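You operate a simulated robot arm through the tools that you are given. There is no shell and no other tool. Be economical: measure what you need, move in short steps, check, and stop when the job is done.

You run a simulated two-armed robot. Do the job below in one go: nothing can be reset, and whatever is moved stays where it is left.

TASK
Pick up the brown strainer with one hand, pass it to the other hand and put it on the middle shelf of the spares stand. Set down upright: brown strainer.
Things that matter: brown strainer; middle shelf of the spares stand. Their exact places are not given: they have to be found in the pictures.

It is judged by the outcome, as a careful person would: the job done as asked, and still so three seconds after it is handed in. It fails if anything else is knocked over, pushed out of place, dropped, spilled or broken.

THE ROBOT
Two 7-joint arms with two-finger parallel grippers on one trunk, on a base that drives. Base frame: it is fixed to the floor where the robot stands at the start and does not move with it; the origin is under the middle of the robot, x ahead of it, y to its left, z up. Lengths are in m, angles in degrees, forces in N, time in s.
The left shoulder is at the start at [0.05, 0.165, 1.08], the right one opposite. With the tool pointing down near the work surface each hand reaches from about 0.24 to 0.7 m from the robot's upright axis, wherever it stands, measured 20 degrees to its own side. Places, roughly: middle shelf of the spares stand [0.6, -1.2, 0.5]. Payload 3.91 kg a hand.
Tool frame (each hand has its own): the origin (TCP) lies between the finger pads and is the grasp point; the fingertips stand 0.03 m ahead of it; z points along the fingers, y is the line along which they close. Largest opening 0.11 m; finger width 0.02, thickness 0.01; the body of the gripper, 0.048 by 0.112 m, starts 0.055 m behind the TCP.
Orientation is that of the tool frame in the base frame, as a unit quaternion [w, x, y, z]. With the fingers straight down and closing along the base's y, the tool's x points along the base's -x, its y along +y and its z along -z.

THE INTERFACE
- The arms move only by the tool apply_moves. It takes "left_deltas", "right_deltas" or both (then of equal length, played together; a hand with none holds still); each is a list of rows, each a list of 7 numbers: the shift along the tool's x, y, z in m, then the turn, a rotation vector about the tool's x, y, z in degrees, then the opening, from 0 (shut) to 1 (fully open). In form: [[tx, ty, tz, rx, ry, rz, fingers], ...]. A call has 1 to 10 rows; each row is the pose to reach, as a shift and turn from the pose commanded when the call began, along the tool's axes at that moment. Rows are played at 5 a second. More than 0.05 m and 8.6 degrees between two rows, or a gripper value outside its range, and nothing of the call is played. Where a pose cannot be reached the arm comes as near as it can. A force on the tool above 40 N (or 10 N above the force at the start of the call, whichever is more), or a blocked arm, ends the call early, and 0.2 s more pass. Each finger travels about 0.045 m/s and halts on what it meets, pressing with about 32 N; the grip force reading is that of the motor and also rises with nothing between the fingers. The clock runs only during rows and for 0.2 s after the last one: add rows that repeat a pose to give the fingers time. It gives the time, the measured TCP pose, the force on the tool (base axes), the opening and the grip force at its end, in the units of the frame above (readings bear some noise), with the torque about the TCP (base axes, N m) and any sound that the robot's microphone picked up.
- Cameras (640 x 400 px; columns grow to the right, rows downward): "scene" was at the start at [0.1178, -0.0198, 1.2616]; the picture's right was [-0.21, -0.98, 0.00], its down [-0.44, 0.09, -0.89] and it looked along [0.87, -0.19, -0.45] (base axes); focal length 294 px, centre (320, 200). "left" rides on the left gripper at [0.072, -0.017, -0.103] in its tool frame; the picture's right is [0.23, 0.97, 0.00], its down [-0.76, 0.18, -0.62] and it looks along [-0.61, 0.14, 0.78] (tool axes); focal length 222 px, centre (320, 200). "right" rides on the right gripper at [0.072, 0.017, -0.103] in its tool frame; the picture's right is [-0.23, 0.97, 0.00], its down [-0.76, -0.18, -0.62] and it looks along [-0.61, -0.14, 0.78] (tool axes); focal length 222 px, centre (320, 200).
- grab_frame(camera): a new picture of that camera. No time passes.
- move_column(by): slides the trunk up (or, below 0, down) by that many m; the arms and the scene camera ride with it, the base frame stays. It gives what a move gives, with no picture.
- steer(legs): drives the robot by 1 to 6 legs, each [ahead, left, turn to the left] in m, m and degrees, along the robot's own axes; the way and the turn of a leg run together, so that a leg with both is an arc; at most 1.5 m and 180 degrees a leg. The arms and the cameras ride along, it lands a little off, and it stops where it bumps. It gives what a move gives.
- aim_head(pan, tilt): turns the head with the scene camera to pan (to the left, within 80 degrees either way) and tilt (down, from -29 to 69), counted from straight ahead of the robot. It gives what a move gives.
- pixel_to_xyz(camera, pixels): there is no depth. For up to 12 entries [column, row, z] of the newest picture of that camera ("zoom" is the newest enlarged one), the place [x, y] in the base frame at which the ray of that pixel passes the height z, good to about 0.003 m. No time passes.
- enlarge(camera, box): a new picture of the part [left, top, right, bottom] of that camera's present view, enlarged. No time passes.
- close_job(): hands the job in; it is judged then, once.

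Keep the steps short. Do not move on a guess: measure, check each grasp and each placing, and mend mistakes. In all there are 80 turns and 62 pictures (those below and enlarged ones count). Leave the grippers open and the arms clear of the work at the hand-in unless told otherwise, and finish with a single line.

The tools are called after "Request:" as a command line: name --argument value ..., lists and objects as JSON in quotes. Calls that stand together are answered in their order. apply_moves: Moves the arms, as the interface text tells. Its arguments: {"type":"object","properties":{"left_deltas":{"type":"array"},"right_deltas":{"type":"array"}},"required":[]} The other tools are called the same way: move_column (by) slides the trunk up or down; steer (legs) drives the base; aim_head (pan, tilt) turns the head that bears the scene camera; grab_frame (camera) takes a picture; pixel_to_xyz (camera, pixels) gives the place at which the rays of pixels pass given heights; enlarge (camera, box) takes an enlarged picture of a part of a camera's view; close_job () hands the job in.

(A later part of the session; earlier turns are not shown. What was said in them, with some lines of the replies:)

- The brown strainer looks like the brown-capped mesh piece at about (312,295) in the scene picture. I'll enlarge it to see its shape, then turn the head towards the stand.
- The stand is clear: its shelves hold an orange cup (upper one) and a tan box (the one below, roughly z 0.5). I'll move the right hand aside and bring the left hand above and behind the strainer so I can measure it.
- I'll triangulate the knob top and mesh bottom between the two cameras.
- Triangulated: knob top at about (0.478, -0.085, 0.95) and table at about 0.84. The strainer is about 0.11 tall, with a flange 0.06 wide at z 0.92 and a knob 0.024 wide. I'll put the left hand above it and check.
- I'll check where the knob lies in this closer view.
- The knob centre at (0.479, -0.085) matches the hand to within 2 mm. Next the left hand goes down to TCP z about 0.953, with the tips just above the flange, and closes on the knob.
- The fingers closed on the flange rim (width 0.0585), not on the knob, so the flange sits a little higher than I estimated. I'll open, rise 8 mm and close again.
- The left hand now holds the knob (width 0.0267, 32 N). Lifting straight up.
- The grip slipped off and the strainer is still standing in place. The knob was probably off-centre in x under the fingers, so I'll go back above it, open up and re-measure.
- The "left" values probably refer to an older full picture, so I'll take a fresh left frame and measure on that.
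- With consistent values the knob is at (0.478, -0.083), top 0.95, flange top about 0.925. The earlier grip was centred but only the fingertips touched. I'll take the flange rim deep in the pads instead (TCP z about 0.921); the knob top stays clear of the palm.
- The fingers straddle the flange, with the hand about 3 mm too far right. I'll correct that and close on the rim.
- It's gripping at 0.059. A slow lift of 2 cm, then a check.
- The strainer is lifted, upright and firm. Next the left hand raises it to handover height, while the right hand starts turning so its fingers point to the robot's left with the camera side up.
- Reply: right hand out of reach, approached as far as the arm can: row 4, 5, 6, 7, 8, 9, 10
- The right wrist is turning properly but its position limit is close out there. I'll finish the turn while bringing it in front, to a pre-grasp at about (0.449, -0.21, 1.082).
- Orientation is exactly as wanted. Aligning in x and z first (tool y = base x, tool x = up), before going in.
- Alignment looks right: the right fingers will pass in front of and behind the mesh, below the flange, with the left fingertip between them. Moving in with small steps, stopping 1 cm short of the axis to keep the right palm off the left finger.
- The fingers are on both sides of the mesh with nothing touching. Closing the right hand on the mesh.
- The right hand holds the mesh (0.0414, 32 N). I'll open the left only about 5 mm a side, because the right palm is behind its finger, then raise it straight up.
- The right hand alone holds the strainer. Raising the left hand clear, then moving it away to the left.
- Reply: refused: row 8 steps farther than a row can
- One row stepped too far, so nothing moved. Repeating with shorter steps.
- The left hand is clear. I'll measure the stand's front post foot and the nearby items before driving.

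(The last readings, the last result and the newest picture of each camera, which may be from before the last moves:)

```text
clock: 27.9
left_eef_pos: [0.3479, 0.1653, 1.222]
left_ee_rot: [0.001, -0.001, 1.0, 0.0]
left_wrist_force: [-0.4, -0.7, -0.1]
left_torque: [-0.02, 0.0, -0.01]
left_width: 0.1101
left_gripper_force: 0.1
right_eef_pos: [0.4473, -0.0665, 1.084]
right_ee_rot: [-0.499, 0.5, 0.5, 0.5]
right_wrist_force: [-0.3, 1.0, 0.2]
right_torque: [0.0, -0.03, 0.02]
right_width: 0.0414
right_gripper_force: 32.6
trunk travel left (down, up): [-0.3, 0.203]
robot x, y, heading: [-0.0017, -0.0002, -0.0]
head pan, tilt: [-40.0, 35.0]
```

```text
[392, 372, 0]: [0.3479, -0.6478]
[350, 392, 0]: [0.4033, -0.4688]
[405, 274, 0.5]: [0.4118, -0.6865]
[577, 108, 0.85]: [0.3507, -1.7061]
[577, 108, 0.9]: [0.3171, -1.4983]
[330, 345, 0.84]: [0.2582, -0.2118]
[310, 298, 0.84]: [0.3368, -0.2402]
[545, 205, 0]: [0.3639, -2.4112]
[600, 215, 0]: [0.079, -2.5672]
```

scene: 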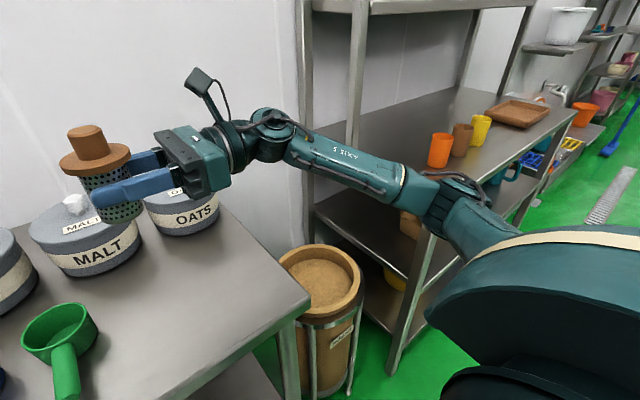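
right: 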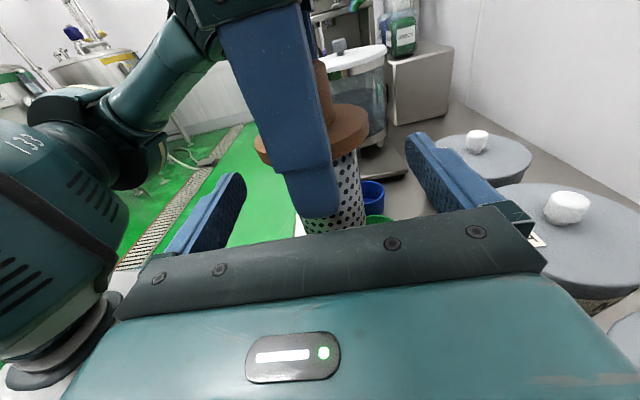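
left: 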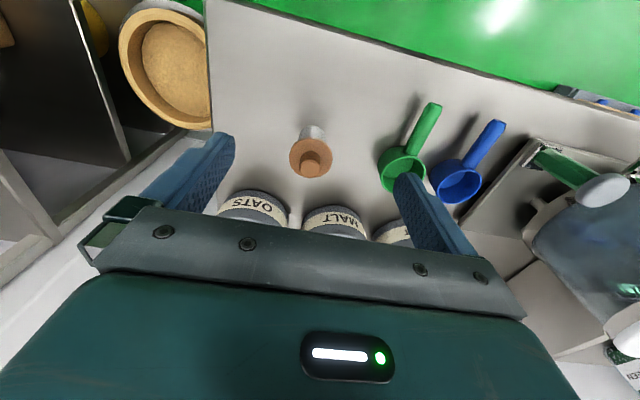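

The stand's front edge is at x about 0.35, from y about -0.65 to -1.7. I'll back off 0.45 m and slide 1.0 m to the right over the clear green floor to face it.

Request:
steer --legs '[[-0.45, 0, 0], [0, -1.0, 0]]'

Request:
aim_head --pan -10 --tilt 35

Request:
grab_frame --camera "scene"

```text
clock: 39.2
left_eef_pos: [-0.0815, -0.8177, 1.2222]
left_ee_rot: [0.0, -0.014, 1.0, 0.001]
left_wrist_force: [0.0, -0.4, 0.0]
left_torque: [0.01, -0.01, 0.07]
left_width: 0.1102
left_gripper_force: 0.0
right_eef_pos: [0.022, -1.0478, 1.0845]
right_ee_rot: [-0.507, 0.492, 0.508, 0.492]
right_wrist_force: [0.1, -0.4, -0.7]
right_torque: [-0.04, 0.02, 0.01]
right_width: 0.0412
right_gripper_force: 31.8
trunk travel left (down, up): [-0.3, 0.203]
robot x, y, heading: [-0.4215, -0.9933, 1.5]
head pan, tilt: [-40.0, 35.0]
```

```text
clock: 40.2
left_eef_pos: [-0.083, -0.817, 1.2215]
left_ee_rot: [0.0, -0.015, 1.0, -0.001]
left_wrist_force: [-0.1, -0.3, 0.4]
left_torque: [0.02, -0.01, 0.01]
left_width: 0.1096
left_gripper_force: 0.0
right_eef_pos: [0.0225, -1.0474, 1.0849]
right_ee_rot: [-0.507, 0.492, 0.508, 0.492]
right_wrist_force: [-0.7, 0.4, -0.2]
right_torque: [-0.01, -0.03, 0.03]
right_width: 0.0413
right_gripper_force: 32.3
trunk travel left (down, up): [-0.3, 0.203]
robot x, y, heading: [-0.428, -0.9945, 1.6]
head pan, tilt: [-10.0, 35.0]
```

```text
31 pictures are left
```

scene: 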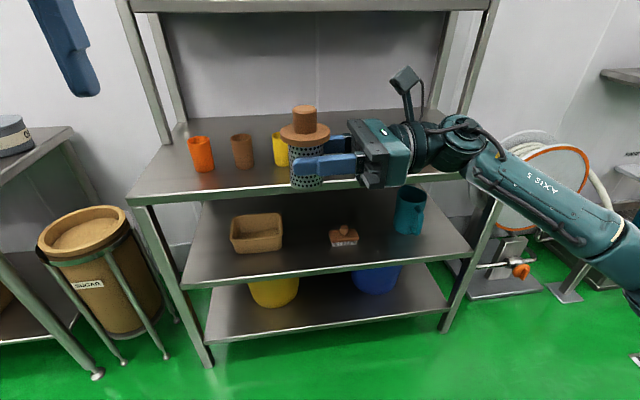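

I see the whole stand now. The middle shelf holds a tan box at (257,232), a small brown brush at (344,236) and a teal mug at (410,212), with a free gap between them. I'll measure, then lower the trunk for placing height.

Request:
pixel_to_xyz --camera "scene" --pixels '[[208, 365, 0], [185, 287, 0.45], [185, 287, 0.5], [185, 287, 0.55], [135, 200, 0.8], [135, 200, 0.85], [135, 200, 0.9], [443, 332, 0], [283, 250, 0.5], [330, 245, 0.5], [358, 245, 0.5], [395, 232, 0.5]]'

Request:
move_column --by -0.29

Request:
grab_frame --camera "scene"

```text
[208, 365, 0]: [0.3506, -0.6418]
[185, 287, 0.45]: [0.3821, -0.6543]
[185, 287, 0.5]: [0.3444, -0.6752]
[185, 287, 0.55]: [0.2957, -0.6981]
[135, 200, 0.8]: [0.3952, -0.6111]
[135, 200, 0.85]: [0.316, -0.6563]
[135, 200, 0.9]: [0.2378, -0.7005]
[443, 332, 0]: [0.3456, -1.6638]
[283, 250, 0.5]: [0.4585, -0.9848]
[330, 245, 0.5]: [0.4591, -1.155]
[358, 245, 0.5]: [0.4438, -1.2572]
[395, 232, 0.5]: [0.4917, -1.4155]
```

```text
clock: 43.1
left_eef_pos: [-0.0819, -0.8168, 0.9325]
left_ee_rot: [0.0, -0.015, 1.0, 0.001]
left_wrist_force: [-0.1, 0.1, -0.3]
left_torque: [0.01, -0.02, 0.01]
left_width: 0.1103
left_gripper_force: 0.1
right_eef_pos: [0.0229, -1.0466, 0.7934]
right_ee_rot: [-0.507, 0.493, 0.508, 0.493]
right_wrist_force: [0.0, 0.9, 0.1]
right_torque: [-0.01, 0.02, 0.0]
right_width: 0.0412
right_gripper_force: 31.6
trunk travel left (down, up): [-0.01, 0.493]
robot x, y, heading: [-0.4265, -0.9932, 1.6]
head pan, tilt: [-10.0, 35.0]
```

```text
30 pictures are left
```

scene: 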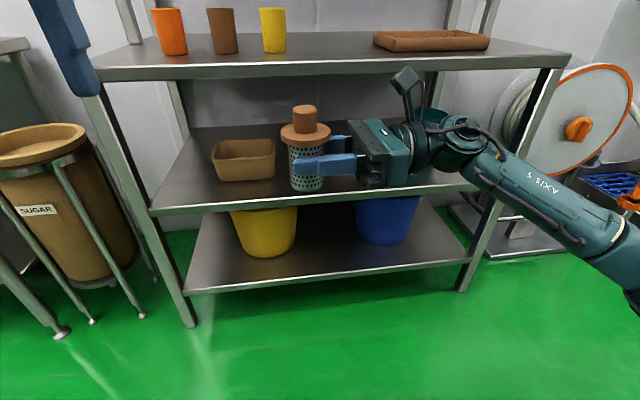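

The middle shelf is at z about 0.49, with its front edge at x 0.35. The front strip between the box (right edge y -0.985) and the brush (left edge y -1.155) is free, so my target is about (0.43, -1.07). Next I turn the right hand to point straight ahead, keeping the strainer upright, and bring it to the robot's right front.

Request:
apply_moves --right_deltas '[[-0.009, 0.005, -0.013, -8.5, 0, 0, 0.25], [-0.018, 0.01, -0.026, -17, 0, 0, 0.25], [-0.027, 0.015, -0.039, -25.5, 0, 0, 0.25], [-0.036, 0.02, -0.052, -34, 0, 0, 0.25], [-0.045, 0.025, -0.065, -42.5, 0, 0, 0.25], [-0.054, 0.03, -0.078, -51, 0, 0, 0.25], [-0.063, 0.035, -0.091, -59.5, 0, 0, 0.25], [-0.072, 0.04, -0.104, -68, 0, 0, 0.25], [-0.081, 0.045, -0.117, -76.5, 0, 0, 0.25], [-0.09, 0.05, -0.13, -85, 0, 0, 0.25]]'

Request:
grab_frame --camera "scene"

```text
clock: 45.4
left_eef_pos: [-0.0856, -0.814, 0.9371]
left_ee_rot: [0.002, -0.015, 1.0, -0.002]
left_wrist_force: [0.2, -0.3, -1.3]
left_torque: [0.02, 0.02, 0.0]
left_width: 0.11
left_gripper_force: 0.1
right_eef_pos: [0.0755, -1.2492, 0.7081]
right_ee_rot: [0.136, 0.692, 0.186, 0.684]
right_wrist_force: [0.2, -0.1, -1.4]
right_torque: [0.01, 0.0, 0.0]
right_width: 0.041
right_gripper_force: 31.9
right hand out of reach, approached as far as the arm can: row 10
trunk travel left (down, up): [-0.01, 0.493]
robot x, y, heading: [-0.4285, -0.9902, 1.7]
head pan, tilt: [-10.0, 35.0]
stopped in row 10 (right hand): the arm was blocked; the commanded pose is now the measured one
```

```text
29 pictures are left
```

scene: 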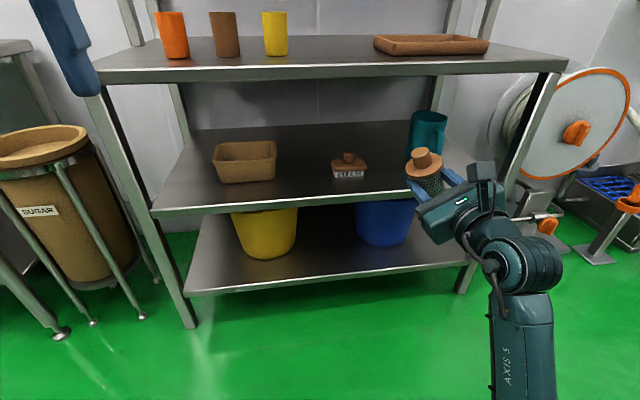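

The wrist hit a joint limit in the last row, which left the strainer tilted about 26°, though still gripped. I'll back out of it to upright with the fingers pointing about 30° left of the robot's forward direction. I can make up those 30° by turning the base.

Request:
apply_moves --right_deltas '[[0.009, -0.018, 0.001, 5.4, 1.6, 5.1, 0.25], [0.018, -0.036, 0.003, 10.8, 3.2, 10.2, 0.25], [0.026, -0.053, 0.004, 16.3, 4.7, 15.3, 0.25], [0.035, -0.071, 0.006, 21.7, 6.3, 20.4, 0.25], [0.044, -0.089, 0.007, 27.1, 7.9, 25.5, 0.25], [0.044, -0.089, 0.007, 27.1, 7.9, 25.5, 0.25]]'

Request:
grab_frame --camera "scene"

```text
clock: 46.8
left_eef_pos: [-0.0838, -0.8129, 0.9317]
left_ee_rot: [0.002, -0.014, 1.0, -0.003]
left_wrist_force: [0.8, -0.1, -0.7]
left_torque: [-0.01, 0.01, -0.01]
left_width: 0.1101
left_gripper_force: 0.1
right_eef_pos: [0.0783, -1.1449, 0.7089]
right_ee_rot: [-0.201, 0.676, 0.188, 0.683]
right_wrist_force: [-0.4, -0.2, -0.3]
right_torque: [-0.01, 0.01, 0.01]
right_width: 0.0411
right_gripper_force: 31.9
trunk travel left (down, up): [-0.01, 0.493]
robot x, y, heading: [-0.426, -0.9908, 1.6]
head pan, tilt: [-10.0, 35.0]
```

```text
28 pictures are left
```

scene: 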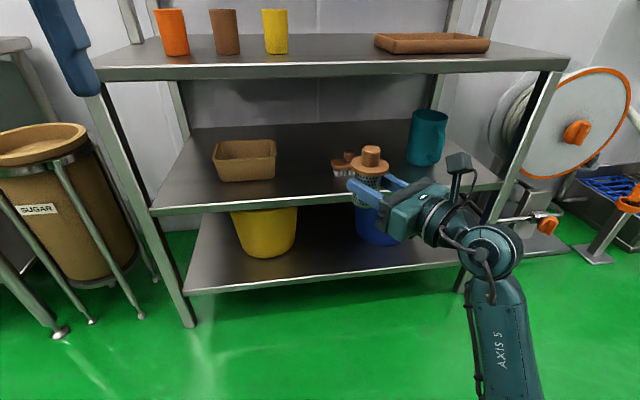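

It's upright again. Now I reach further forward and trim the hand to about 18° left of forward, still well in front of the stand (x below 0.25).

Request:
apply_moves --right_deltas '[[0, 0.0053, 0.025, -2.4, -0.2, -0.2, 0.25], [0, 0.0106, 0.05, -4.8, -0.4, -0.4, 0.25], [0, 0.016, 0.075, -7.2, -0.6, -0.6, 0.25], [0, 0.021, 0.1, -9.6, -0.8, -0.8, 0.25], [0, 0.0265, 0.124, -12, -0.9, -0.9, 0.25], [0, 0.0265, 0.124, -12, -0.9, -0.9, 0.25]]'

```text
clock: 48.4
left_eef_pos: [-0.0817, -0.819, 0.933]
left_ee_rot: [0.0, -0.013, 1.0, 0.002]
left_wrist_force: [0.4, -0.9, 0.4]
left_torque: [0.02, -0.04, 0.01]
left_width: 0.11
left_gripper_force: 0.1
right_eef_pos: [0.1997, -1.1468, 0.6794]
right_ee_rot: [-0.071, 0.716, 0.137, 0.681]
right_wrist_force: [-0.2, 0.4, -1.0]
right_torque: [-0.01, 0.04, 0.0]
right_width: 0.0411
right_gripper_force: 32.4
trunk travel left (down, up): [-0.01, 0.493]
robot x, y, heading: [-0.427, -0.9886, 1.6]
head pan, tilt: [-10.0, 35.0]
stopped in row 6 (right hand): the arm was blocked; the commanded pose is now the measured one
```

Limited again when pointing that far forward, so this wrist wants to keep roughly 30° of yaw. I'll return to 30°, upright, at a slightly extended position, then test the low height in free space before driving.

Request:
apply_moves --right_deltas '[[0.0016, -0.02, 0, 3.7, 1.05, 1.1, 0.25], [0.0033, -0.039, 0, 7.35, 2.1, 2.2, 0.25], [0.005, -0.059, 0, 11, 3.15, 3.3, 0.25], [0.0066, -0.0785, -0.001, 14.7, 4.2, 4.4, 0.25], [0.0066, -0.0785, -0.001, 14.7, 4.2, 4.4, 0.25]]'

```text
clock: 49.6
left_eef_pos: [-0.083, -0.8186, 0.9332]
left_ee_rot: [0.0, -0.014, 1.0, 0.001]
left_wrist_force: [-0.3, -0.6, -0.1]
left_torque: [-0.03, 0.03, -0.05]
left_width: 0.11
left_gripper_force: 0.1
right_eef_pos: [0.1746, -1.0673, 0.684]
right_ee_rot: [-0.193, 0.679, 0.194, 0.681]
right_wrist_force: [1.2, -0.5, -2.2]
right_torque: [-0.02, 0.02, -0.01]
right_width: 0.041
right_gripper_force: 31.7
trunk travel left (down, up): [-0.01, 0.493]
robot x, y, heading: [-0.4267, -0.9952, 1.5]
head pan, tilt: [-10.0, 35.0]
```

That pose is fine. Testing the way down to z about 0.56 here, in front of the stand.

Request:
apply_moves --right_deltas '[[-0.03, 0, 0, 0, 0, 0, 0.25], [-0.06, 0, 0, 0, 0, 0, 0.25], [-0.09, 0, 0, 0, 0, 0, 0.25], [-0.115, 0, 0, 0, 0, 0, 0.25], [-0.115, 0, 0, 0, 0, 0, 0.25]]'

Request:
grab_frame --camera "scene"

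```text
clock: 50.8
left_eef_pos: [-0.0828, -0.8178, 0.9323]
left_ee_rot: [0.0, -0.014, 1.0, -0.001]
left_wrist_force: [1.3, -0.4, 0.3]
left_torque: [0.02, 0.03, 0.02]
left_width: 0.1098
left_gripper_force: 0.1
right_eef_pos: [0.1745, -1.0645, 0.5684]
right_ee_rot: [-0.195, 0.679, 0.195, 0.68]
right_wrist_force: [0.0, -0.3, -1.1]
right_torque: [-0.02, 0.01, 0.0]
right_width: 0.0409
right_gripper_force: 31.6
trunk travel left (down, up): [-0.01, 0.493]
robot x, y, heading: [-0.4233, -0.9951, 1.5]
head pan, tilt: [-10.0, 35.0]
```

```text
27 pictures are left
```

scene: 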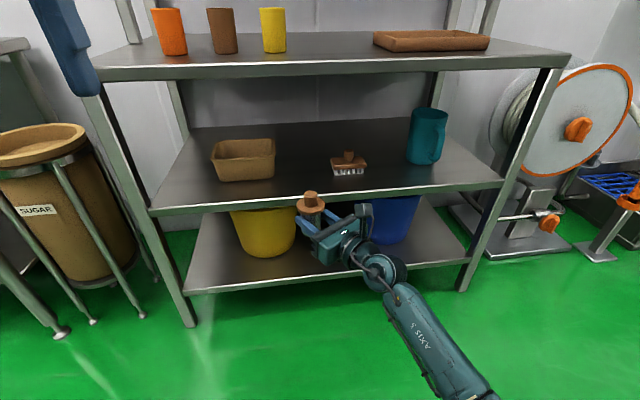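

The low pose works. I'll measure the shelf height and the neighbouring items from this lower view.

Request:
enlarge --camera "scene" --box '[180, 110, 420, 260]'

Request:
pixel_to_xyz --camera "scene" --pixels '[[152, 207, 0.46], [152, 207, 0.48], [152, 207, 0.5], [505, 179, 0.48], [505, 179, 0.5], [275, 178, 0.49], [219, 183, 0.49], [334, 175, 0.49], [366, 173, 0.49], [310, 235, 0.518], [310, 192, 0.63]]'

```text
2.67 times, centred on (300, 185) of scene
```

zoom: 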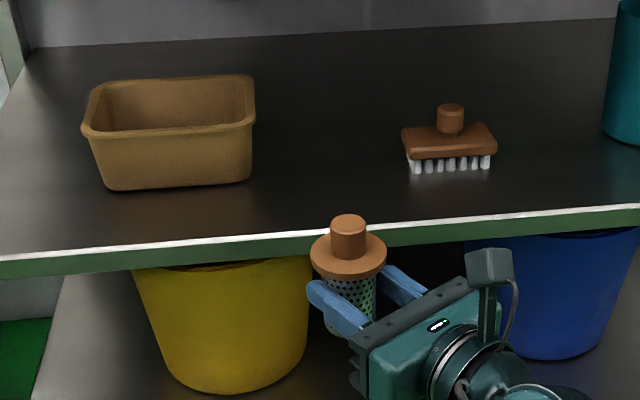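

```text
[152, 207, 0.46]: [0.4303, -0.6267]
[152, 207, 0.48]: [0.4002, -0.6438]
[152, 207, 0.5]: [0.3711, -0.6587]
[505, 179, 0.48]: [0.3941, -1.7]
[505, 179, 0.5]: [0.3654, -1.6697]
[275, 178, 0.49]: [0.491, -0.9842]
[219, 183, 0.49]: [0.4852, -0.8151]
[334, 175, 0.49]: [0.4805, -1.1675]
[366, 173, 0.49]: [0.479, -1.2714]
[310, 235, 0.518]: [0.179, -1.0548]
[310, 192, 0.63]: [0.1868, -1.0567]
```

Shelf z is about 0.51. The box's right edge is at y -0.985 and the brush's left edge at y -1.16, both at x above 0.45. The strainer is at (0.184, -1.056). I'll raise the hand 4 cm for clearance, then drive ahead.

Request:
apply_moves --right_deltas '[[0.02, 0, 0, 0, 0, 0, 0.25], [0.042, 0, 0, 0, 0, 0, 0.25], [0.042, 0, 0, 0, 0, 0, 0.25]]'

Request:
steer --legs '[[0.17, -0.02, -1.5]]'

Request:
aim_head --pan -8 --tilt 40

Request:
grab_frame --camera "scene"

```text
clock: 51.6
left_eef_pos: [-0.0827, -0.8184, 0.932]
left_ee_rot: [0.001, -0.013, 1.0, 0.0]
left_wrist_force: [-0.2, 0.4, 0.4]
left_torque: [-0.01, 0.0, -0.02]
left_width: 0.11
left_gripper_force: 0.0
right_eef_pos: [0.177, -1.0656, 0.6104]
right_ee_rot: [-0.196, 0.678, 0.195, 0.68]
right_wrist_force: [0.4, -0.3, -1.3]
right_torque: [0.0, 0.02, 0.02]
right_width: 0.0412
right_gripper_force: 32.4
trunk travel left (down, up): [-0.01, 0.493]
robot x, y, heading: [-0.4268, -0.9907, 1.4]
head pan, tilt: [-10.0, 35.0]
```

```text
clock: 53.1
left_eef_pos: [0.0937, -0.8439, 0.9327]
left_ee_rot: [0.001, 0.0, 1.0, 0.0]
left_wrist_force: [-0.5, -0.6, -0.3]
left_torque: [0.0, 0.0, 0.0]
left_width: 0.1102
left_gripper_force: 0.1
right_eef_pos: [0.3471, -1.0993, 0.6096]
right_ee_rot: [-0.186, 0.681, 0.185, 0.684]
right_wrist_force: [-0.2, -0.6, -1.0]
right_torque: [-0.01, -0.04, 0.0]
right_width: 0.0414
right_gripper_force: 32.2
trunk travel left (down, up): [-0.01, 0.493]
robot x, y, heading: [-0.2565, -1.0108, 0.2]
head pan, tilt: [-10.0, 35.0]
```

```text
clock: 53.8
left_eef_pos: [0.0947, -0.8446, 0.9325]
left_ee_rot: [0.0, 0.0, 1.0, 0.0]
left_wrist_force: [-0.2, -0.3, 0.6]
left_torque: [0.03, 0.02, -0.02]
left_width: 0.1101
left_gripper_force: 0.1
right_eef_pos: [0.3475, -1.0994, 0.609]
right_ee_rot: [-0.185, 0.681, 0.184, 0.684]
right_wrist_force: [0.1, -0.1, -0.8]
right_torque: [-0.02, 0.02, -0.01]
right_width: 0.0412
right_gripper_force: 32.4
trunk travel left (down, up): [-0.01, 0.493]
robot x, y, heading: [-0.2512, -1.0095, -0.1]
head pan, tilt: [-8.0, 40.0]
```

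```text
25 pictures are left
```

scene: 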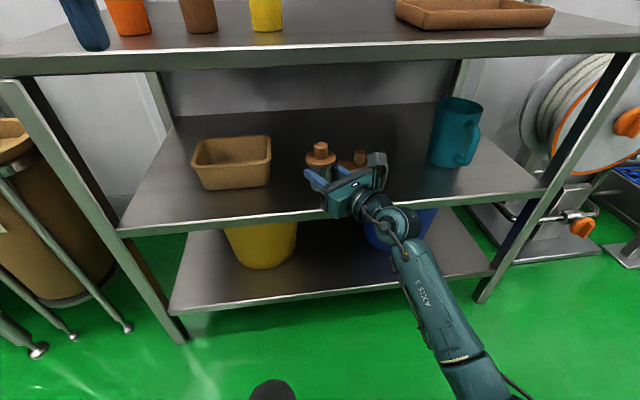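

The hand is at the shelf front, well above it. Next the arm slides in 8 cm to the free spot between box and brush.

Request:
apply_moves --right_deltas '[[0, 0.003, 0.02, 0, 0, 0, 0.25], [0, 0.006, 0.042, 0, 0, 0, 0.25], [0, 0.009, 0.064, 0, 0, 0, 0.25], [0, 0.012, 0.085, 0, 0, 0, 0.25], [0, 0.012, 0.085, 0, 0, 0, 0.25]]'

Request:
enlarge --camera "scene" --box '[180, 100, 420, 250]'

Request:
grab_frame --camera "right"

```text
clock: 55.0
left_eef_pos: [0.0942, -0.8479, 0.9333]
left_ee_rot: [0.0, 0.0, 1.0, 0.004]
left_wrist_force: [0.1, 0.3, -0.3]
left_torque: [-0.01, -0.01, -0.01]
left_width: 0.1102
left_gripper_force: 0.0
right_eef_pos: [0.4281, -1.0793, 0.6053]
right_ee_rot: [-0.178, 0.683, 0.185, 0.684]
right_wrist_force: [-0.5, 0.5, -1.3]
right_torque: [0.01, 0.03, -0.02]
right_width: 0.0412
right_gripper_force: 31.5
trunk travel left (down, up): [-0.01, 0.493]
robot x, y, heading: [-0.2581, -1.0115, 0.2]
head pan, tilt: [-8.0, 40.0]
```

```text
2.67 times, centred on (300, 175) of scene
```

zoom: 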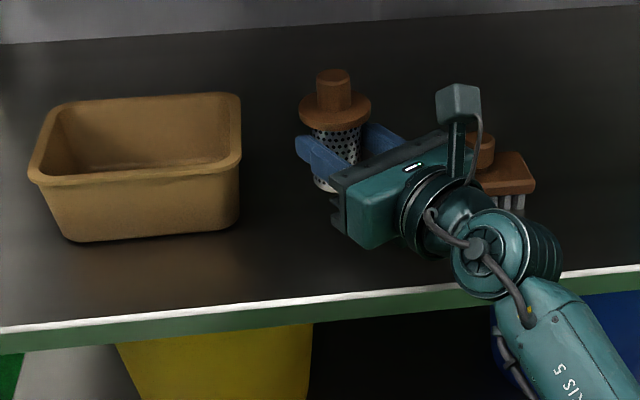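

```text
23 pictures are left
```

right: 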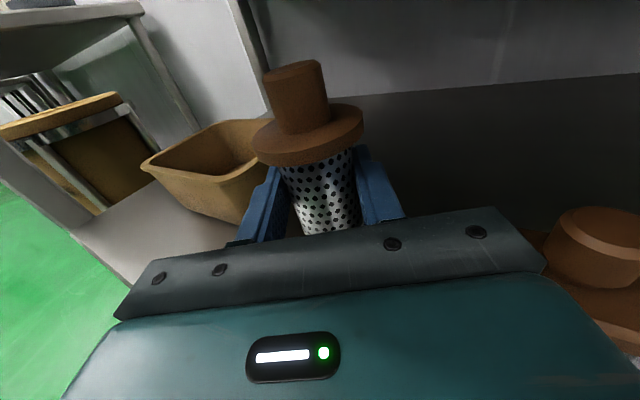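

The spot looks good: the box is clear on the left and the gripper passes in front of the brush. Lowering 3 cm, then a check.

Request:
apply_moves --right_deltas '[[-0.01, 0, 0, 0, 0, 0, 0.25], [-0.02, 0, 0, 0, 0, 0, 0.25], [-0.03, 0, 0, 0, 0, 0, 0.25], [-0.03, 0, 0, 0, 0, 0, 0.25]]'

Request:
enlarge --camera "scene" --box '[240, 110, 400, 210]'

```text
clock: 56.0
left_eef_pos: [0.0937, -0.8444, 0.9336]
left_ee_rot: [0.0, 0.001, 1.0, 0.0]
left_wrist_force: [0.0, 0.2, 0.4]
left_torque: [-0.04, -0.01, -0.01]
left_width: 0.1101
left_gripper_force: 0.0
right_eef_pos: [0.4275, -1.0683, 0.5789]
right_ee_rot: [-0.186, 0.681, 0.185, 0.684]
right_wrist_force: [-1.3, 0.1, -1.9]
right_torque: [0.0, 0.02, -0.03]
right_width: 0.0412
right_gripper_force: 31.5
trunk travel left (down, up): [-0.01, 0.493]
robot x, y, heading: [-0.2551, -1.0114, -0.0]
head pan, tilt: [-8.0, 40.0]
```

```text
4.00 times, centred on (320, 160) of scene
```

zoom: 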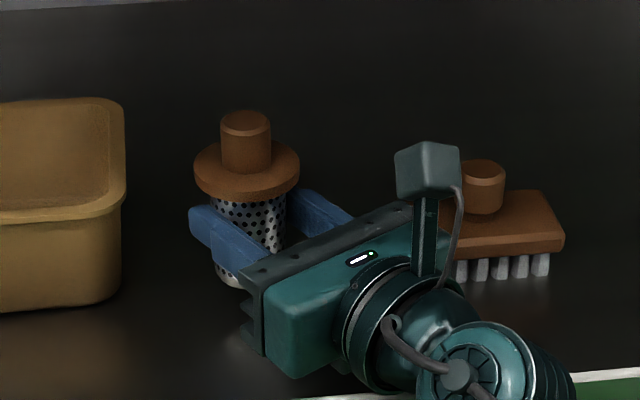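

Still clear of the shelf. Lowering in small steps until the force shows contact.

Request:
apply_moves --right_deltas '[[-0.003, 0, 0, 0, 0, 0, 0.25], [-0.006, 0, 0, 0, 0, 0, 0.25], [-0.009, 0, 0, 0, 0, 0, 0.25], [-0.012, 0, 0, 0, 0, 0, 0.25], [-0.012, 0, 0, 0, 0, 0, 0.25]]'

Request:
enlarge --camera "scene" --box '[240, 110, 400, 210]'

```text
clock: 57.2
left_eef_pos: [0.0948, -0.8443, 0.9324]
left_ee_rot: [0.0, 0.0, 1.0, 0.0]
left_wrist_force: [-0.1, 0.0, 0.6]
left_torque: [0.02, -0.03, -0.02]
left_width: 0.1097
left_gripper_force: 0.2
right_eef_pos: [0.4263, -1.0672, 0.5668]
right_ee_rot: [-0.185, 0.681, 0.185, 0.684]
right_wrist_force: [-0.2, -0.5, -1.1]
right_torque: [0.0, -0.01, -0.03]
right_width: 0.0411
right_gripper_force: 32.0
trunk travel left (down, up): [-0.01, 0.493]
robot x, y, heading: [-0.2523, -1.0089, -0.1]
head pan, tilt: [-8.0, 40.0]
```

```text
4.00 times, centred on (320, 160) of scene
```

zoom: 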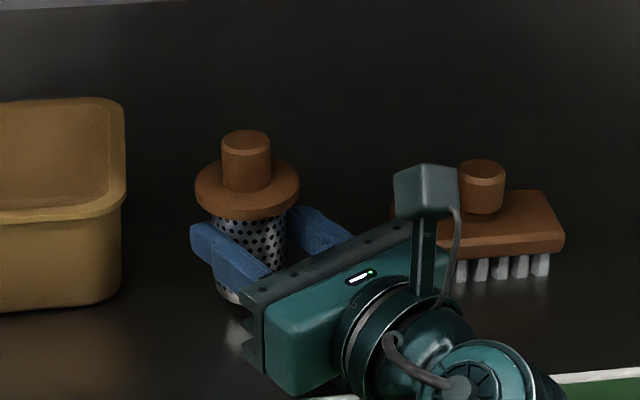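

No contact yet. Continuing down in 2 mm steps.

Request:
apply_moves --right_deltas '[[-0.002, 0, 0, 0, 0, 0, 0.25], [-0.004, 0, 0, 0, 0, 0, 0.25], [-0.006, 0, 0, 0, 0, 0, 0.25], [-0.008, 0, 0, 0, 0, 0, 0.25]]'

```text
clock: 58.2
left_eef_pos: [0.0921, -0.8444, 0.9348]
left_ee_rot: [0.002, 0.0, 1.0, 0.0]
left_wrist_force: [-0.5, 0.3, -0.9]
left_torque: [0.02, 0.04, 0.02]
left_width: 0.11
left_gripper_force: 0.1
right_eef_pos: [0.4258, -1.0676, 0.568]
right_ee_rot: [-0.185, 0.678, 0.185, 0.687]
right_wrist_force: [-9.6, -7.9, 24.6]
right_torque: [-1.38, 2.73, 0.38]
right_width: 0.0412
right_gripper_force: 32.5
trunk travel left (down, up): [-0.01, 0.493]
robot x, y, heading: [-0.2548, -1.0077, 0.1]
head pan, tilt: [-8.0, 40.0]
```

Contact came early. The torque puts it about 10 cm behind the fingertips, so the wrist touches the shelf edge, not the strainer. I'll rise, pull back 3 cm so the wrist stays outside the front edge, and check.

Request:
apply_moves --right_deltas '[[0.008, 0, 0, 0, 0, 0, 0.25], [0.012, 0, 0, 0, 0, 0, 0.25], [0.012, -0.006, -0.014, 0, 0, 0, 0.25], [0.012, -0.012, -0.028, 0, 0, 0, 0.25], [0.012, -0.012, -0.028, 0, 0, 0, 0.25]]'

Request:
enlarge --camera "scene" --box '[220, 120, 420, 245]'

```text
clock: 59.4
left_eef_pos: [0.0946, -0.8456, 0.9328]
left_ee_rot: [0.0, 0.0, 1.0, 0.001]
left_wrist_force: [0.1, 0.4, -0.7]
left_torque: [-0.02, -0.01, 0.0]
left_width: 0.1099
left_gripper_force: 0.0
right_eef_pos: [0.4007, -1.0782, 0.5728]
right_ee_rot: [-0.18, 0.681, 0.185, 0.685]
right_wrist_force: [0.2, -0.1, -2.2]
right_torque: [-0.01, 0.01, -0.05]
right_width: 0.0409
right_gripper_force: 31.7
trunk travel left (down, up): [-0.01, 0.493]
robot x, y, heading: [-0.2527, -1.0116, -0.1]
head pan, tilt: [-8.0, 40.0]
```

```text
3.20 times, centred on (320, 182) of scene
```

zoom: 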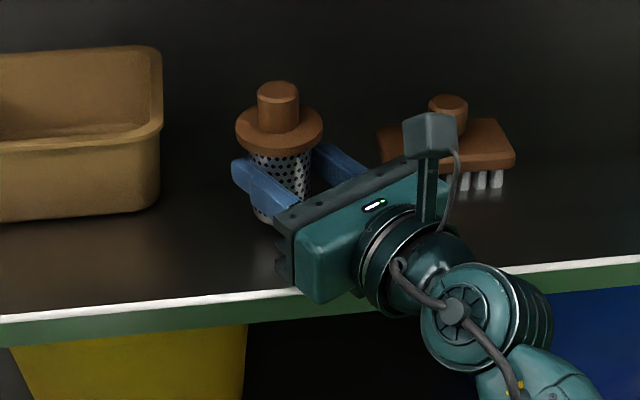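

Now only the front of the palm is over the shelf. Lowering again in small steps.

Request:
apply_moves --right_deltas '[[-0.003, 0, 0, 0, 0, 0, 0.25], [-0.006, 0, 0, 0, 0, 0, 0.25], [-0.009, 0, 0, 0, 0, 0, 0.25], [-0.009, 0, 0, 0, 0, 0, 0.25]]'

```text
clock: 60.4
left_eef_pos: [0.0939, -0.846, 0.9325]
left_ee_rot: [0.001, 0.0, 1.0, 0.001]
left_wrist_force: [0.5, 0.5, 0.0]
left_torque: [0.0, 0.05, -0.01]
left_width: 0.1099
left_gripper_force: 0.0
right_eef_pos: [0.3972, -1.073, 0.5658]
right_ee_rot: [-0.182, 0.679, 0.184, 0.687]
right_wrist_force: [2.8, -4.6, 11.0]
right_torque: [-0.86, 0.56, 0.48]
right_width: 0.0415
right_gripper_force: 31.7
trunk travel left (down, up): [-0.01, 0.493]
robot x, y, heading: [-0.2531, -1.01, 0.1]
head pan, tilt: [-8.0, 40.0]
```

Same contact, about 8.5 cm behind the TCP. I'll see how far the strainer's bottom still is from the shelf.

Request:
enlarge --camera "scene" --box '[270, 130, 350, 180]'

Request:
enlarge --camera "right" --box '[220, 40, 420, 260]'

```text
8.00 times, centred on (310, 155) of scene
```

zoom: 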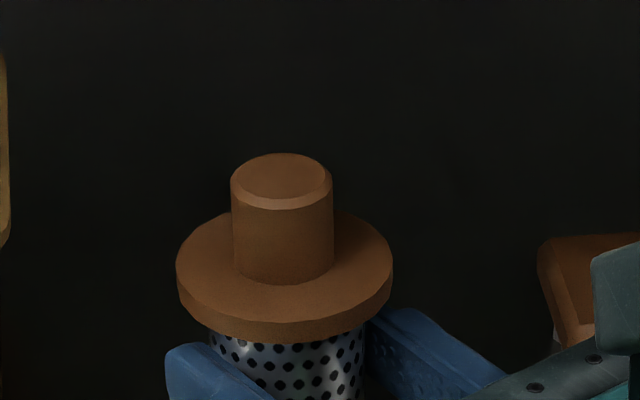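

```text
1.82 times, centred on (320, 150) of right
```

zoom: 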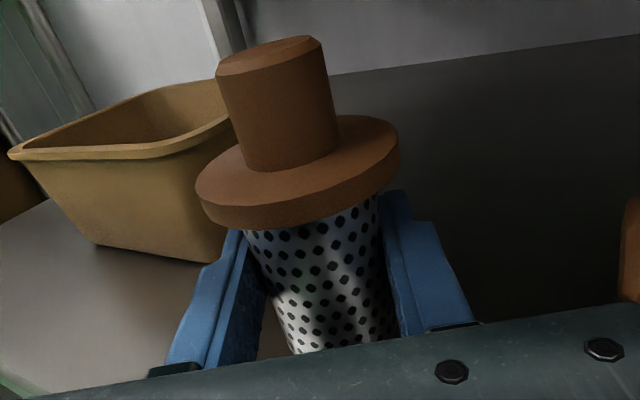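

The bottom is hidden. A cleaner way is to square the hand to the shelf by turning the base about 25° to the right, so the wrist stays outside the edge. I'll raise, back out, shift left, turn and re-measure.

Request:
apply_moves --right_deltas '[[0.015, 0, 0, 0, 0, 0, 0.25], [0.03, 0, 0, 0, 0, 0, 0.25], [0.045, 0, 0, 0, 0, 0, 0.25], [0.045, 0, 0, 0, 0, 0, 0.25]]'

Request:
steer --legs '[[-0.16, 0, 0], [0, 0.267, 0], [0, 0, -25]]'

Request:
aim_head --pan 5 --tilt 38

Request:
grab_frame --camera "scene"

```text
clock: 61.6
left_eef_pos: [0.0953, -0.8464, 0.9351]
left_ee_rot: [0.0, 0.0, 1.0, 0.001]
left_wrist_force: [-0.3, 0.1, -0.1]
left_torque: [0.03, 0.01, 0.0]
left_width: 0.1101
left_gripper_force: 0.0
right_eef_pos: [0.4, -1.0995, 0.5906]
right_ee_rot: [-0.159, 0.693, 0.192, 0.676]
right_wrist_force: [-0.1, 0.6, -1.3]
right_torque: [-0.01, 0.03, 0.0]
right_width: 0.0409
right_gripper_force: 32.5
trunk travel left (down, up): [-0.01, 0.493]
robot x, y, heading: [-0.2557, -1.0086, 0.3]
head pan, tilt: [-8.0, 40.0]
stopped in row 4 (right hand): the arm was blocked; the commanded pose is now the measured one
```

```text
clock: 66.9
left_eef_pos: [-0.028, -0.7398, 0.9313]
left_ee_rot: [0.0, 0.22, 0.976, 0.002]
left_wrist_force: [0.1, 0.1, -0.4]
left_torque: [-0.01, 0.03, 0.02]
left_width: 0.1099
left_gripper_force: 0.1
right_eef_pos: [0.1385, -1.1001, 0.5892]
right_ee_rot: [-0.005, 0.718, 0.036, 0.695]
right_wrist_force: [-0.3, 0.3, -1.3]
right_torque: [0.0, 0.02, 0.01]
right_width: 0.0412
right_gripper_force: 31.7
trunk travel left (down, up): [-0.01, 0.493]
robot x, y, heading: [-0.416, -0.7395, -25.8]
head pan, tilt: [-8.0, 40.0]
```

```text
clock: 67.6
left_eef_pos: [-0.0279, -0.7393, 0.9332]
left_ee_rot: [0.0, 0.22, 0.976, 0.001]
left_wrist_force: [-0.2, 0.4, -1.0]
left_torque: [-0.01, -0.01, 0.03]
left_width: 0.1101
left_gripper_force: 0.0
right_eef_pos: [0.1379, -1.1007, 0.5901]
right_ee_rot: [-0.004, 0.718, 0.034, 0.695]
right_wrist_force: [0.9, 0.0, -0.9]
right_torque: [-0.03, 0.03, -0.01]
right_width: 0.0412
right_gripper_force: 32.1
trunk travel left (down, up): [-0.01, 0.493]
robot x, y, heading: [-0.4123, -0.7379, -25.3]
head pan, tilt: [5.0, 38.0]
```

```text
17 pictures are left
```

scene: 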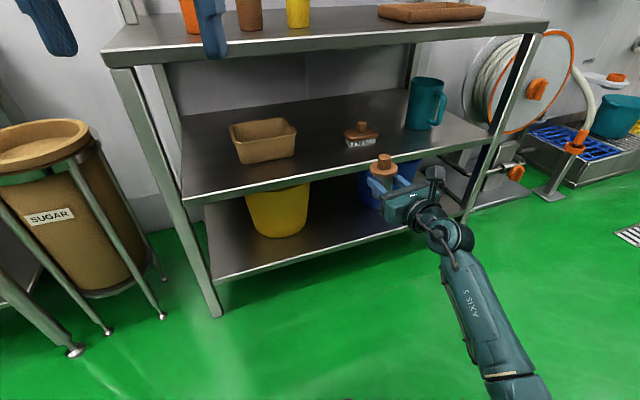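

The arm is again near its joint limit and the strainer leans about 2.5°. I'll bring the hand a bit closer to the body and to about 10° yaw, level it and raise it slightly.

Request:
apply_moves --right_deltas '[[0.0066, -0.0134, -0.007, 1.74, 0.5, 0.56, 0.25], [0.0132, -0.0267, -0.014, 3.5, 1.0, 1.1, 0.25], [0.02, -0.04, -0.021, 5.2, 1.5, 1.7, 0.25], [0.0264, -0.0534, -0.028, 6.95, 2.0, 2.25, 0.25], [0.0264, -0.0534, -0.028, 6.95, 2.0, 2.25, 0.25]]'

```text
clock: 68.8
left_eef_pos: [-0.0271, -0.7401, 0.9311]
left_ee_rot: [0.001, 0.22, 0.976, 0.001]
left_wrist_force: [0.1, -0.3, 0.4]
left_torque: [0.0, 0.0, -0.02]
left_width: 0.1099
left_gripper_force: 0.0
right_eef_pos: [0.1066, -1.0491, 0.6163]
right_ee_rot: [-0.061, 0.706, 0.065, 0.703]
right_wrist_force: [-0.7, -0.3, -0.8]
right_torque: [0.03, 0.01, -0.02]
right_width: 0.0413
right_gripper_force: 32.4
trunk travel left (down, up): [-0.01, 0.493]
robot x, y, heading: [-0.4165, -0.7377, -25.3]
head pan, tilt: [5.0, 38.0]
```

Level now. I'll tuck the left hand back 7 cm so it stays clear of the cups on the upper shelf, then drive straight towards the shelf.

Request:
apply_moves --left_deltas '[[0.025, 0, -0.02, 0, 0, 0, 1], [0.05, 0, -0.04, 0, 0, 0, 1], [0.07, 0, -0.06, 0, 0, 0, 1], [0.07, 0, -0.06, 0, 0, 0, 1]]'

Request:
steer --legs '[[0.26, 0.102, 0]]'

Request:
grab_frame --camera "scene"

```text
clock: 69.8
left_eef_pos: [-0.0919, -0.7093, 0.9947]
left_ee_rot: [0.0, 0.219, 0.976, 0.0]
left_wrist_force: [0.7, 1.0, -0.7]
left_torque: [-0.02, 0.02, -0.03]
left_width: 0.1102
left_gripper_force: 0.2
right_eef_pos: [0.107, -1.0486, 0.6165]
right_ee_rot: [-0.061, 0.706, 0.065, 0.702]
right_wrist_force: [1.2, 0.0, -1.5]
right_torque: [0.0, 0.02, 0.02]
right_width: 0.0411
right_gripper_force: 32.2
trunk travel left (down, up): [-0.01, 0.493]
robot x, y, heading: [-0.4118, -0.7388, -25.2]
head pan, tilt: [5.0, 38.0]
```

```text
clock: 71.8
left_eef_pos: [0.1859, -0.7298, 0.9948]
left_ee_rot: [0.0, 0.22, 0.976, 0.001]
left_wrist_force: [0.1, -0.6, -0.2]
left_torque: [-0.05, -0.02, 0.0]
left_width: 0.1098
left_gripper_force: 0.0
right_eef_pos: [0.3831, -1.0698, 0.615]
right_ee_rot: [-0.061, 0.706, 0.064, 0.703]
right_wrist_force: [0.5, 0.1, -1.2]
right_torque: [-0.03, 0.03, -0.01]
right_width: 0.0412
right_gripper_force: 32.2
trunk travel left (down, up): [-0.01, 0.493]
robot x, y, heading: [-0.1392, -0.7589, -25.8]
head pan, tilt: [5.0, 38.0]
```

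```text
16 pictures are left
```

scene: 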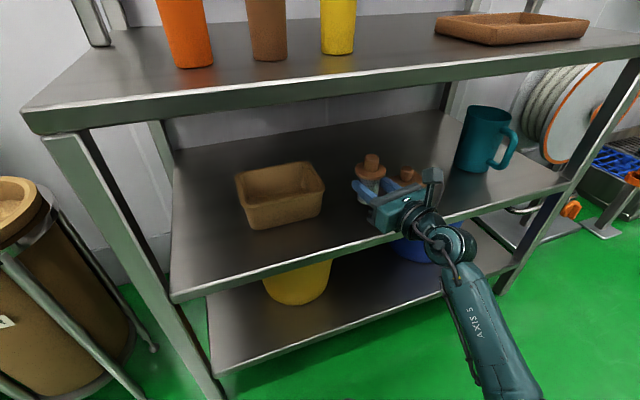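

TCP is at (0.383, -1.070, 0.615) in the free gap. In 1.2 cm more, then down to 0.577.

Request:
apply_moves --right_deltas '[[0, 0, 0.012, 0, 0, 0, 0.25], [-0.012, 0, 0.012, 0, 0, 0, 0.25], [-0.025, 0, 0.012, 0, 0, 0, 0.25], [-0.038, 0, 0.012, 0, 0, 0, 0.25], [-0.038, 0, 0.012, 0, 0, 0, 0.25]]'

Request:
enlarge --camera "scene" --box '[300, 130, 460, 280]'

```text
clock: 73.0
left_eef_pos: [0.1863, -0.728, 0.9946]
left_ee_rot: [0.0, 0.22, 0.975, 0.0]
left_wrist_force: [0.7, 0.4, 0.1]
left_torque: [-0.01, 0.0, 0.0]
left_width: 0.1099
left_gripper_force: 0.0
right_eef_pos: [0.3957, -1.0664, 0.5803]
right_ee_rot: [-0.061, 0.706, 0.065, 0.703]
right_wrist_force: [0.5, 0.4, -1.4]
right_torque: [0.0, -0.03, 0.0]
right_width: 0.0412
right_gripper_force: 32.3
trunk travel left (down, up): [-0.01, 0.493]
robot x, y, heading: [-0.1353, -0.7586, -25.6]
head pan, tilt: [5.0, 38.0]
```

```text
2.67 times, centred on (380, 205) of scene
```

zoom: 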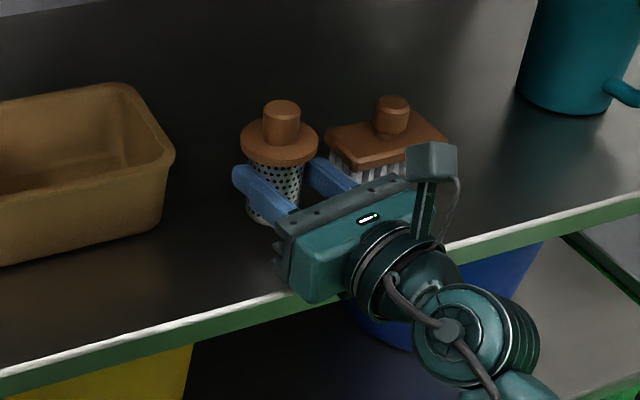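

Request:
pixel_to_xyz --camera "zoom" --pixels '[[270, 298, 0.5], [270, 298, 0.51], [270, 298, 0.52], [330, 170, 0.51], [165, 225, 0.51]]'

Request:
apply_moves --right_deltas '[[-0.003, 0, 0, 0, 0, 0, 0.25], [-0.006, 0, 0, 0, 0, 0, 0.25], [-0.009, 0, 0, 0, 0, 0, 0.25], [-0.012, 0, 0, 0, 0, 0, 0.25], [-0.012, 0, 0, 0, 0, 0, 0.25]]'

```text
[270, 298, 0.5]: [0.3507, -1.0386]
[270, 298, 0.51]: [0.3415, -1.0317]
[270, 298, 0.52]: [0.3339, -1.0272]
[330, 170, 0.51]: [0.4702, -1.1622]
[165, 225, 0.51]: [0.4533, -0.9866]
```

```text
clock: 74.2
left_eef_pos: [0.1872, -0.7288, 0.9942]
left_ee_rot: [0.001, 0.22, 0.976, -0.001]
left_wrist_force: [-0.5, -0.4, -0.4]
left_torque: [-0.02, -0.01, -0.01]
left_width: 0.11
left_gripper_force: 0.1
right_eef_pos: [0.3945, -1.0671, 0.5651]
right_ee_rot: [-0.061, 0.706, 0.066, 0.702]
right_wrist_force: [-0.1, 0.6, -1.0]
right_torque: [-0.01, -0.02, 0.02]
right_width: 0.0409
right_gripper_force: 32.2
trunk travel left (down, up): [-0.01, 0.493]
robot x, y, heading: [-0.1361, -0.7608, -25.4]
head pan, tilt: [5.0, 38.0]
```

Past the earlier contact height with no force. Continuing in 2 mm steps.

Request:
apply_moves --right_deltas '[[-0.002, 0, 0, 0, 0, 0, 0.25], [-0.004, 0, 0, 0, 0, 0, 0.25], [-0.006, 0, 0, 0, 0, 0, 0.25], [-0.006, 0, 0, 0, 0, 0, 0.25]]'

```text
clock: 75.2
left_eef_pos: [0.1842, -0.7271, 0.996]
left_ee_rot: [0.001, 0.219, 0.976, 0.0]
left_wrist_force: [0.0, -0.5, 0.0]
left_torque: [0.01, 0.05, -0.01]
left_width: 0.1101
left_gripper_force: 0.0
right_eef_pos: [0.3954, -1.0664, 0.5639]
right_ee_rot: [-0.059, 0.703, 0.065, 0.706]
right_wrist_force: [-11.7, -3.1, 26.0]
right_torque: [-0.14, 2.23, 0.24]
right_width: 0.0414
right_gripper_force: 31.7
trunk travel left (down, up): [-0.01, 0.493]
robot x, y, heading: [-0.135, -0.7609, -25.2]
head pan, tilt: [5.0, 38.0]
```

Contact is on the wrist flange's front corner against the shelf edge (6–7 cm behind TCP, pushed back and up). Rise, pull out 1.6 cm, and go down again.

Request:
apply_moves --right_deltas '[[0.006, 0, 0, 0, 0, 0, 0.25], [0.012, 0, 0, 0, 0, 0, 0.25], [0.012, 0, -0.008, 0, 0, 0, 0.25], [0.012, 0, -0.016, 0, 0, 0, 0.25], [0.006, 0, -0.016, 0, 0, 0, 0.25], [0.002, 0, -0.016, 0, 0, 0, 0.25], [-0.001, 0, -0.016, 0, 0, 0, 0.25], [-0.001, 0, -0.016, 0, 0, 0, 0.25]]'

```text
clock: 77.0
left_eef_pos: [0.1857, -0.7278, 0.994]
left_ee_rot: [0.001, 0.22, 0.976, -0.001]
left_wrist_force: [0.5, 0.7, 0.1]
left_torque: [-0.02, 0.01, -0.02]
left_width: 0.11
left_gripper_force: 0.0
right_eef_pos: [0.3785, -1.0679, 0.5586]
right_ee_rot: [-0.06, 0.706, 0.066, 0.702]
right_wrist_force: [-0.6, 0.5, 2.5]
right_torque: [0.09, -0.05, 0.05]
right_width: 0.041
right_gripper_force: 32.0
trunk travel left (down, up): [-0.01, 0.493]
robot x, y, heading: [-0.1357, -0.7591, -25.3]
head pan, tilt: [5.0, 38.0]
```

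Now there's light contact right under the strainer (3.7 N up, torque arm about 1 cm ahead of the TCP). One more millimetre to confirm, plus a picture.

Request:
apply_moves --right_deltas '[[-0.001, 0, 0, 0, 0, 0, 0.25], [-0.001, 0, 0, 0, 0, 0, 0.25]]'

Request:
enlarge --camera "scene" --box '[320, 130, 440, 250]'

```text
clock: 77.6
left_eef_pos: [0.186, -0.7271, 0.995]
left_ee_rot: [0.001, 0.219, 0.976, -0.001]
left_wrist_force: [-0.2, 0.1, -0.8]
left_torque: [0.0, -0.01, -0.01]
left_width: 0.1098
left_gripper_force: 0.0
right_eef_pos: [0.3789, -1.0689, 0.5606]
right_ee_rot: [-0.06, 0.705, 0.066, 0.703]
right_wrist_force: [0.0, 2.7, 7.3]
right_torque: [0.26, -0.21, 0.03]
right_width: 0.0412
right_gripper_force: 32.1
trunk travel left (down, up): [-0.01, 0.493]
robot x, y, heading: [-0.1399, -0.7603, -25.3]
head pan, tilt: [5.0, 38.0]
```

```text
3.33 times, centred on (380, 190) of scene
```

zoom: 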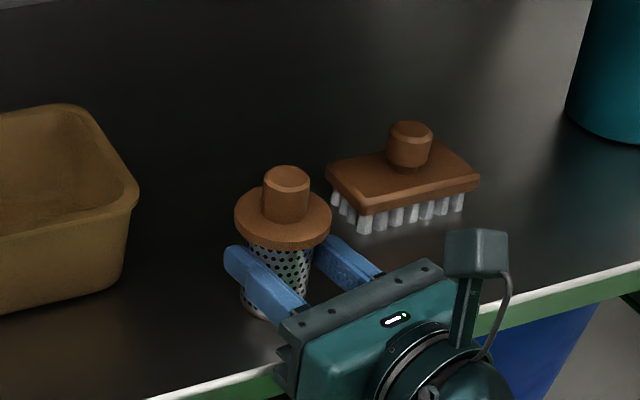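

The strainer stands on the shelf about 3 cm inside the edge, upright. Opening the fingers gently.

Request:
apply_moves --right_deltas '[[0.0005, 0, 0, 0, 0, 0, 0.42], [0.0005, 0, 0, 0, 0, 0, 0.52], [0.0005, 0, 0, 0, 0, 0, 0.62], [0.0005, 0, 0, 0, 0, 0, 0.65], [0.0005, 0, 0, 0, 0, 0, 0.65]]'

Request:
enlarge --camera "scene" --box '[320, 130, 440, 250]'

```text
clock: 78.8
left_eef_pos: [0.1865, -0.728, 0.9944]
left_ee_rot: [0.001, 0.219, 0.976, -0.001]
left_wrist_force: [0.4, -0.6, 0.3]
left_torque: [0.0, 0.01, 0.01]
left_width: 0.11
left_gripper_force: 0.0
right_eef_pos: [0.3794, -1.0688, 0.5591]
right_ee_rot: [-0.06, 0.707, 0.065, 0.702]
right_wrist_force: [-0.3, 0.5, 1.2]
right_torque: [0.0, -0.02, -0.02]
right_width: 0.0715
right_gripper_force: 0.0
trunk travel left (down, up): [-0.01, 0.493]
robot x, y, heading: [-0.135, -0.7592, -25.2]
head pan, tilt: [5.0, 38.0]
```

```text
3.33 times, centred on (380, 190) of scene
```

zoom: 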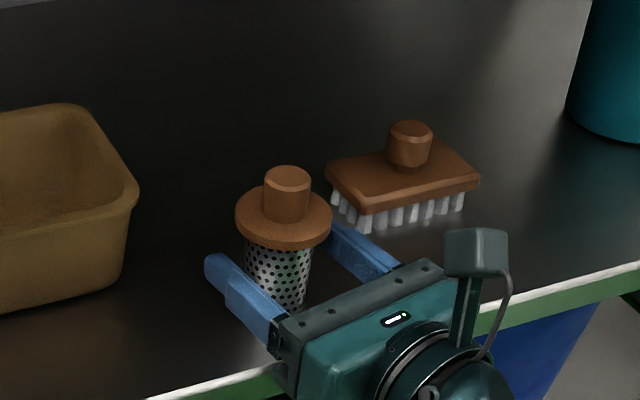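

The strainer stands free on the shelf. Pulling the hand straight back along its fingers.

Request:
apply_moves --right_deltas '[[0, 0, -0.015, 0, 0, 0, 0.65], [0, 0, -0.03, 0, 0, 0, 0.65], [0, 0, -0.05, 0, 0, 0, 0.65], [0, 0, -0.07, 0, 0, 0, 0.65], [0, 0, -0.09, 0, 0, 0, 0.65], [0, 0, -0.09, 0, 0, 0, 0.65]]'

Request:
grab_frame --camera "scene"

```text
clock: 80.2
left_eef_pos: [0.187, -0.7283, 0.9938]
left_ee_rot: [0.001, 0.22, 0.976, 0.0]
left_wrist_force: [0.4, 0.3, -0.1]
left_torque: [-0.02, 0.0, 0.03]
left_width: 0.1098
left_gripper_force: 0.0
right_eef_pos: [0.2901, -1.0877, 0.5592]
right_ee_rot: [-0.06, 0.707, 0.066, 0.702]
right_wrist_force: [0.2, 0.4, 0.8]
right_torque: [0.0, 0.01, -0.01]
right_width: 0.0716
right_gripper_force: 0.1
trunk travel left (down, up): [-0.01, 0.493]
robot x, y, heading: [-0.1377, -0.7583, -25.4]
head pan, tilt: [5.0, 38.0]
```

```text
12 pictures are left
```

scene: 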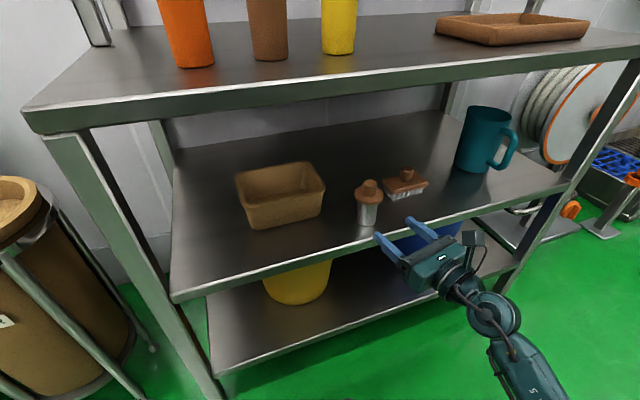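

The hand is out and the strainer stands upright. I'll drive the base straight back from the shelf, open the right gripper fully and take a last look.

Request:
steer --legs '[[-0.18, -0.085, 0]]'

Request:
apply_moves --right_deltas '[[0, 0, 0, 0, 0, 0, 0.8], [0, 0, 0, 0, 0, 0, 1], [0, 0, 0, 0, 0, 0, 1], [0, 0, 0, 0, 0, 0, 1]]'

Request:
grab_frame --camera "scene"

Request:
enlarge --camera "scene" --box '[220, 100, 460, 250]'

```text
clock: 81.7
left_eef_pos: [-0.0063, -0.7327, 0.9937]
left_ee_rot: [0.001, 0.225, 0.974, 0.0]
left_wrist_force: [0.2, 0.1, 0.0]
left_torque: [-0.06, 0.02, 0.02]
left_width: 0.1099
left_gripper_force: 0.1
right_eef_pos: [0.0934, -1.0924, 0.5591]
right_ee_rot: [-0.058, 0.707, 0.063, 0.702]
right_wrist_force: [0.8, 0.2, 0.4]
right_torque: [-0.02, 0.0, 0.02]
right_width: 0.0717
right_gripper_force: 0.1
trunk travel left (down, up): [-0.01, 0.493]
robot x, y, heading: [-0.3322, -0.7647, -26.0]
head pan, tilt: [5.0, 38.0]
```

```text
clock: 82.7
left_eef_pos: [-0.0074, -0.7325, 0.9942]
left_ee_rot: [0.001, 0.225, 0.974, -0.001]
left_wrist_force: [0.3, -0.4, -0.2]
left_torque: [0.0, 0.0, -0.04]
left_width: 0.1099
left_gripper_force: 0.0
right_eef_pos: [0.0932, -1.0926, 0.5593]
right_ee_rot: [-0.056, 0.707, 0.062, 0.702]
right_wrist_force: [0.2, -0.1, 0.0]
right_torque: [-0.01, 0.03, 0.03]
right_width: 0.1098
right_gripper_force: 0.0
trunk travel left (down, up): [-0.01, 0.493]
robot x, y, heading: [-0.3288, -0.7622, -26.0]
head pan, tilt: [5.0, 38.0]
```

```text
11 pictures are left
```

scene: 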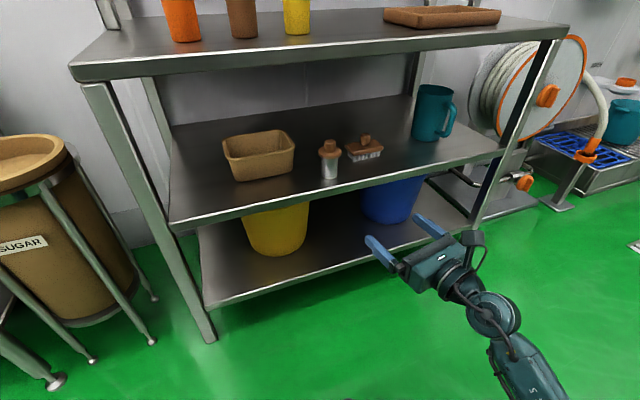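

```text
2.67 times, centred on (340, 175) of scene
```

zoom: 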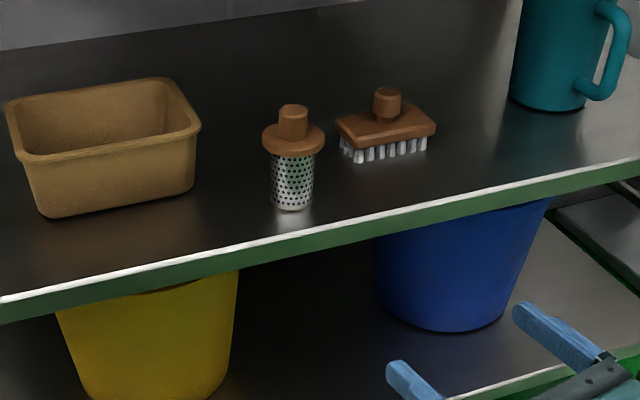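

The strainer stands upright on the middle shelf, the box, brush and mug are where they were, both grippers are open and the arms are clear. Handing in.

Request:
close_job

```text
The job is handed in.
```

The brown strainer was picked up with the left hand, passed to the right hand and set upright on the middle shelf of the spares stand, about 3 cm inside the front edge, with nothing else seen to have moved.
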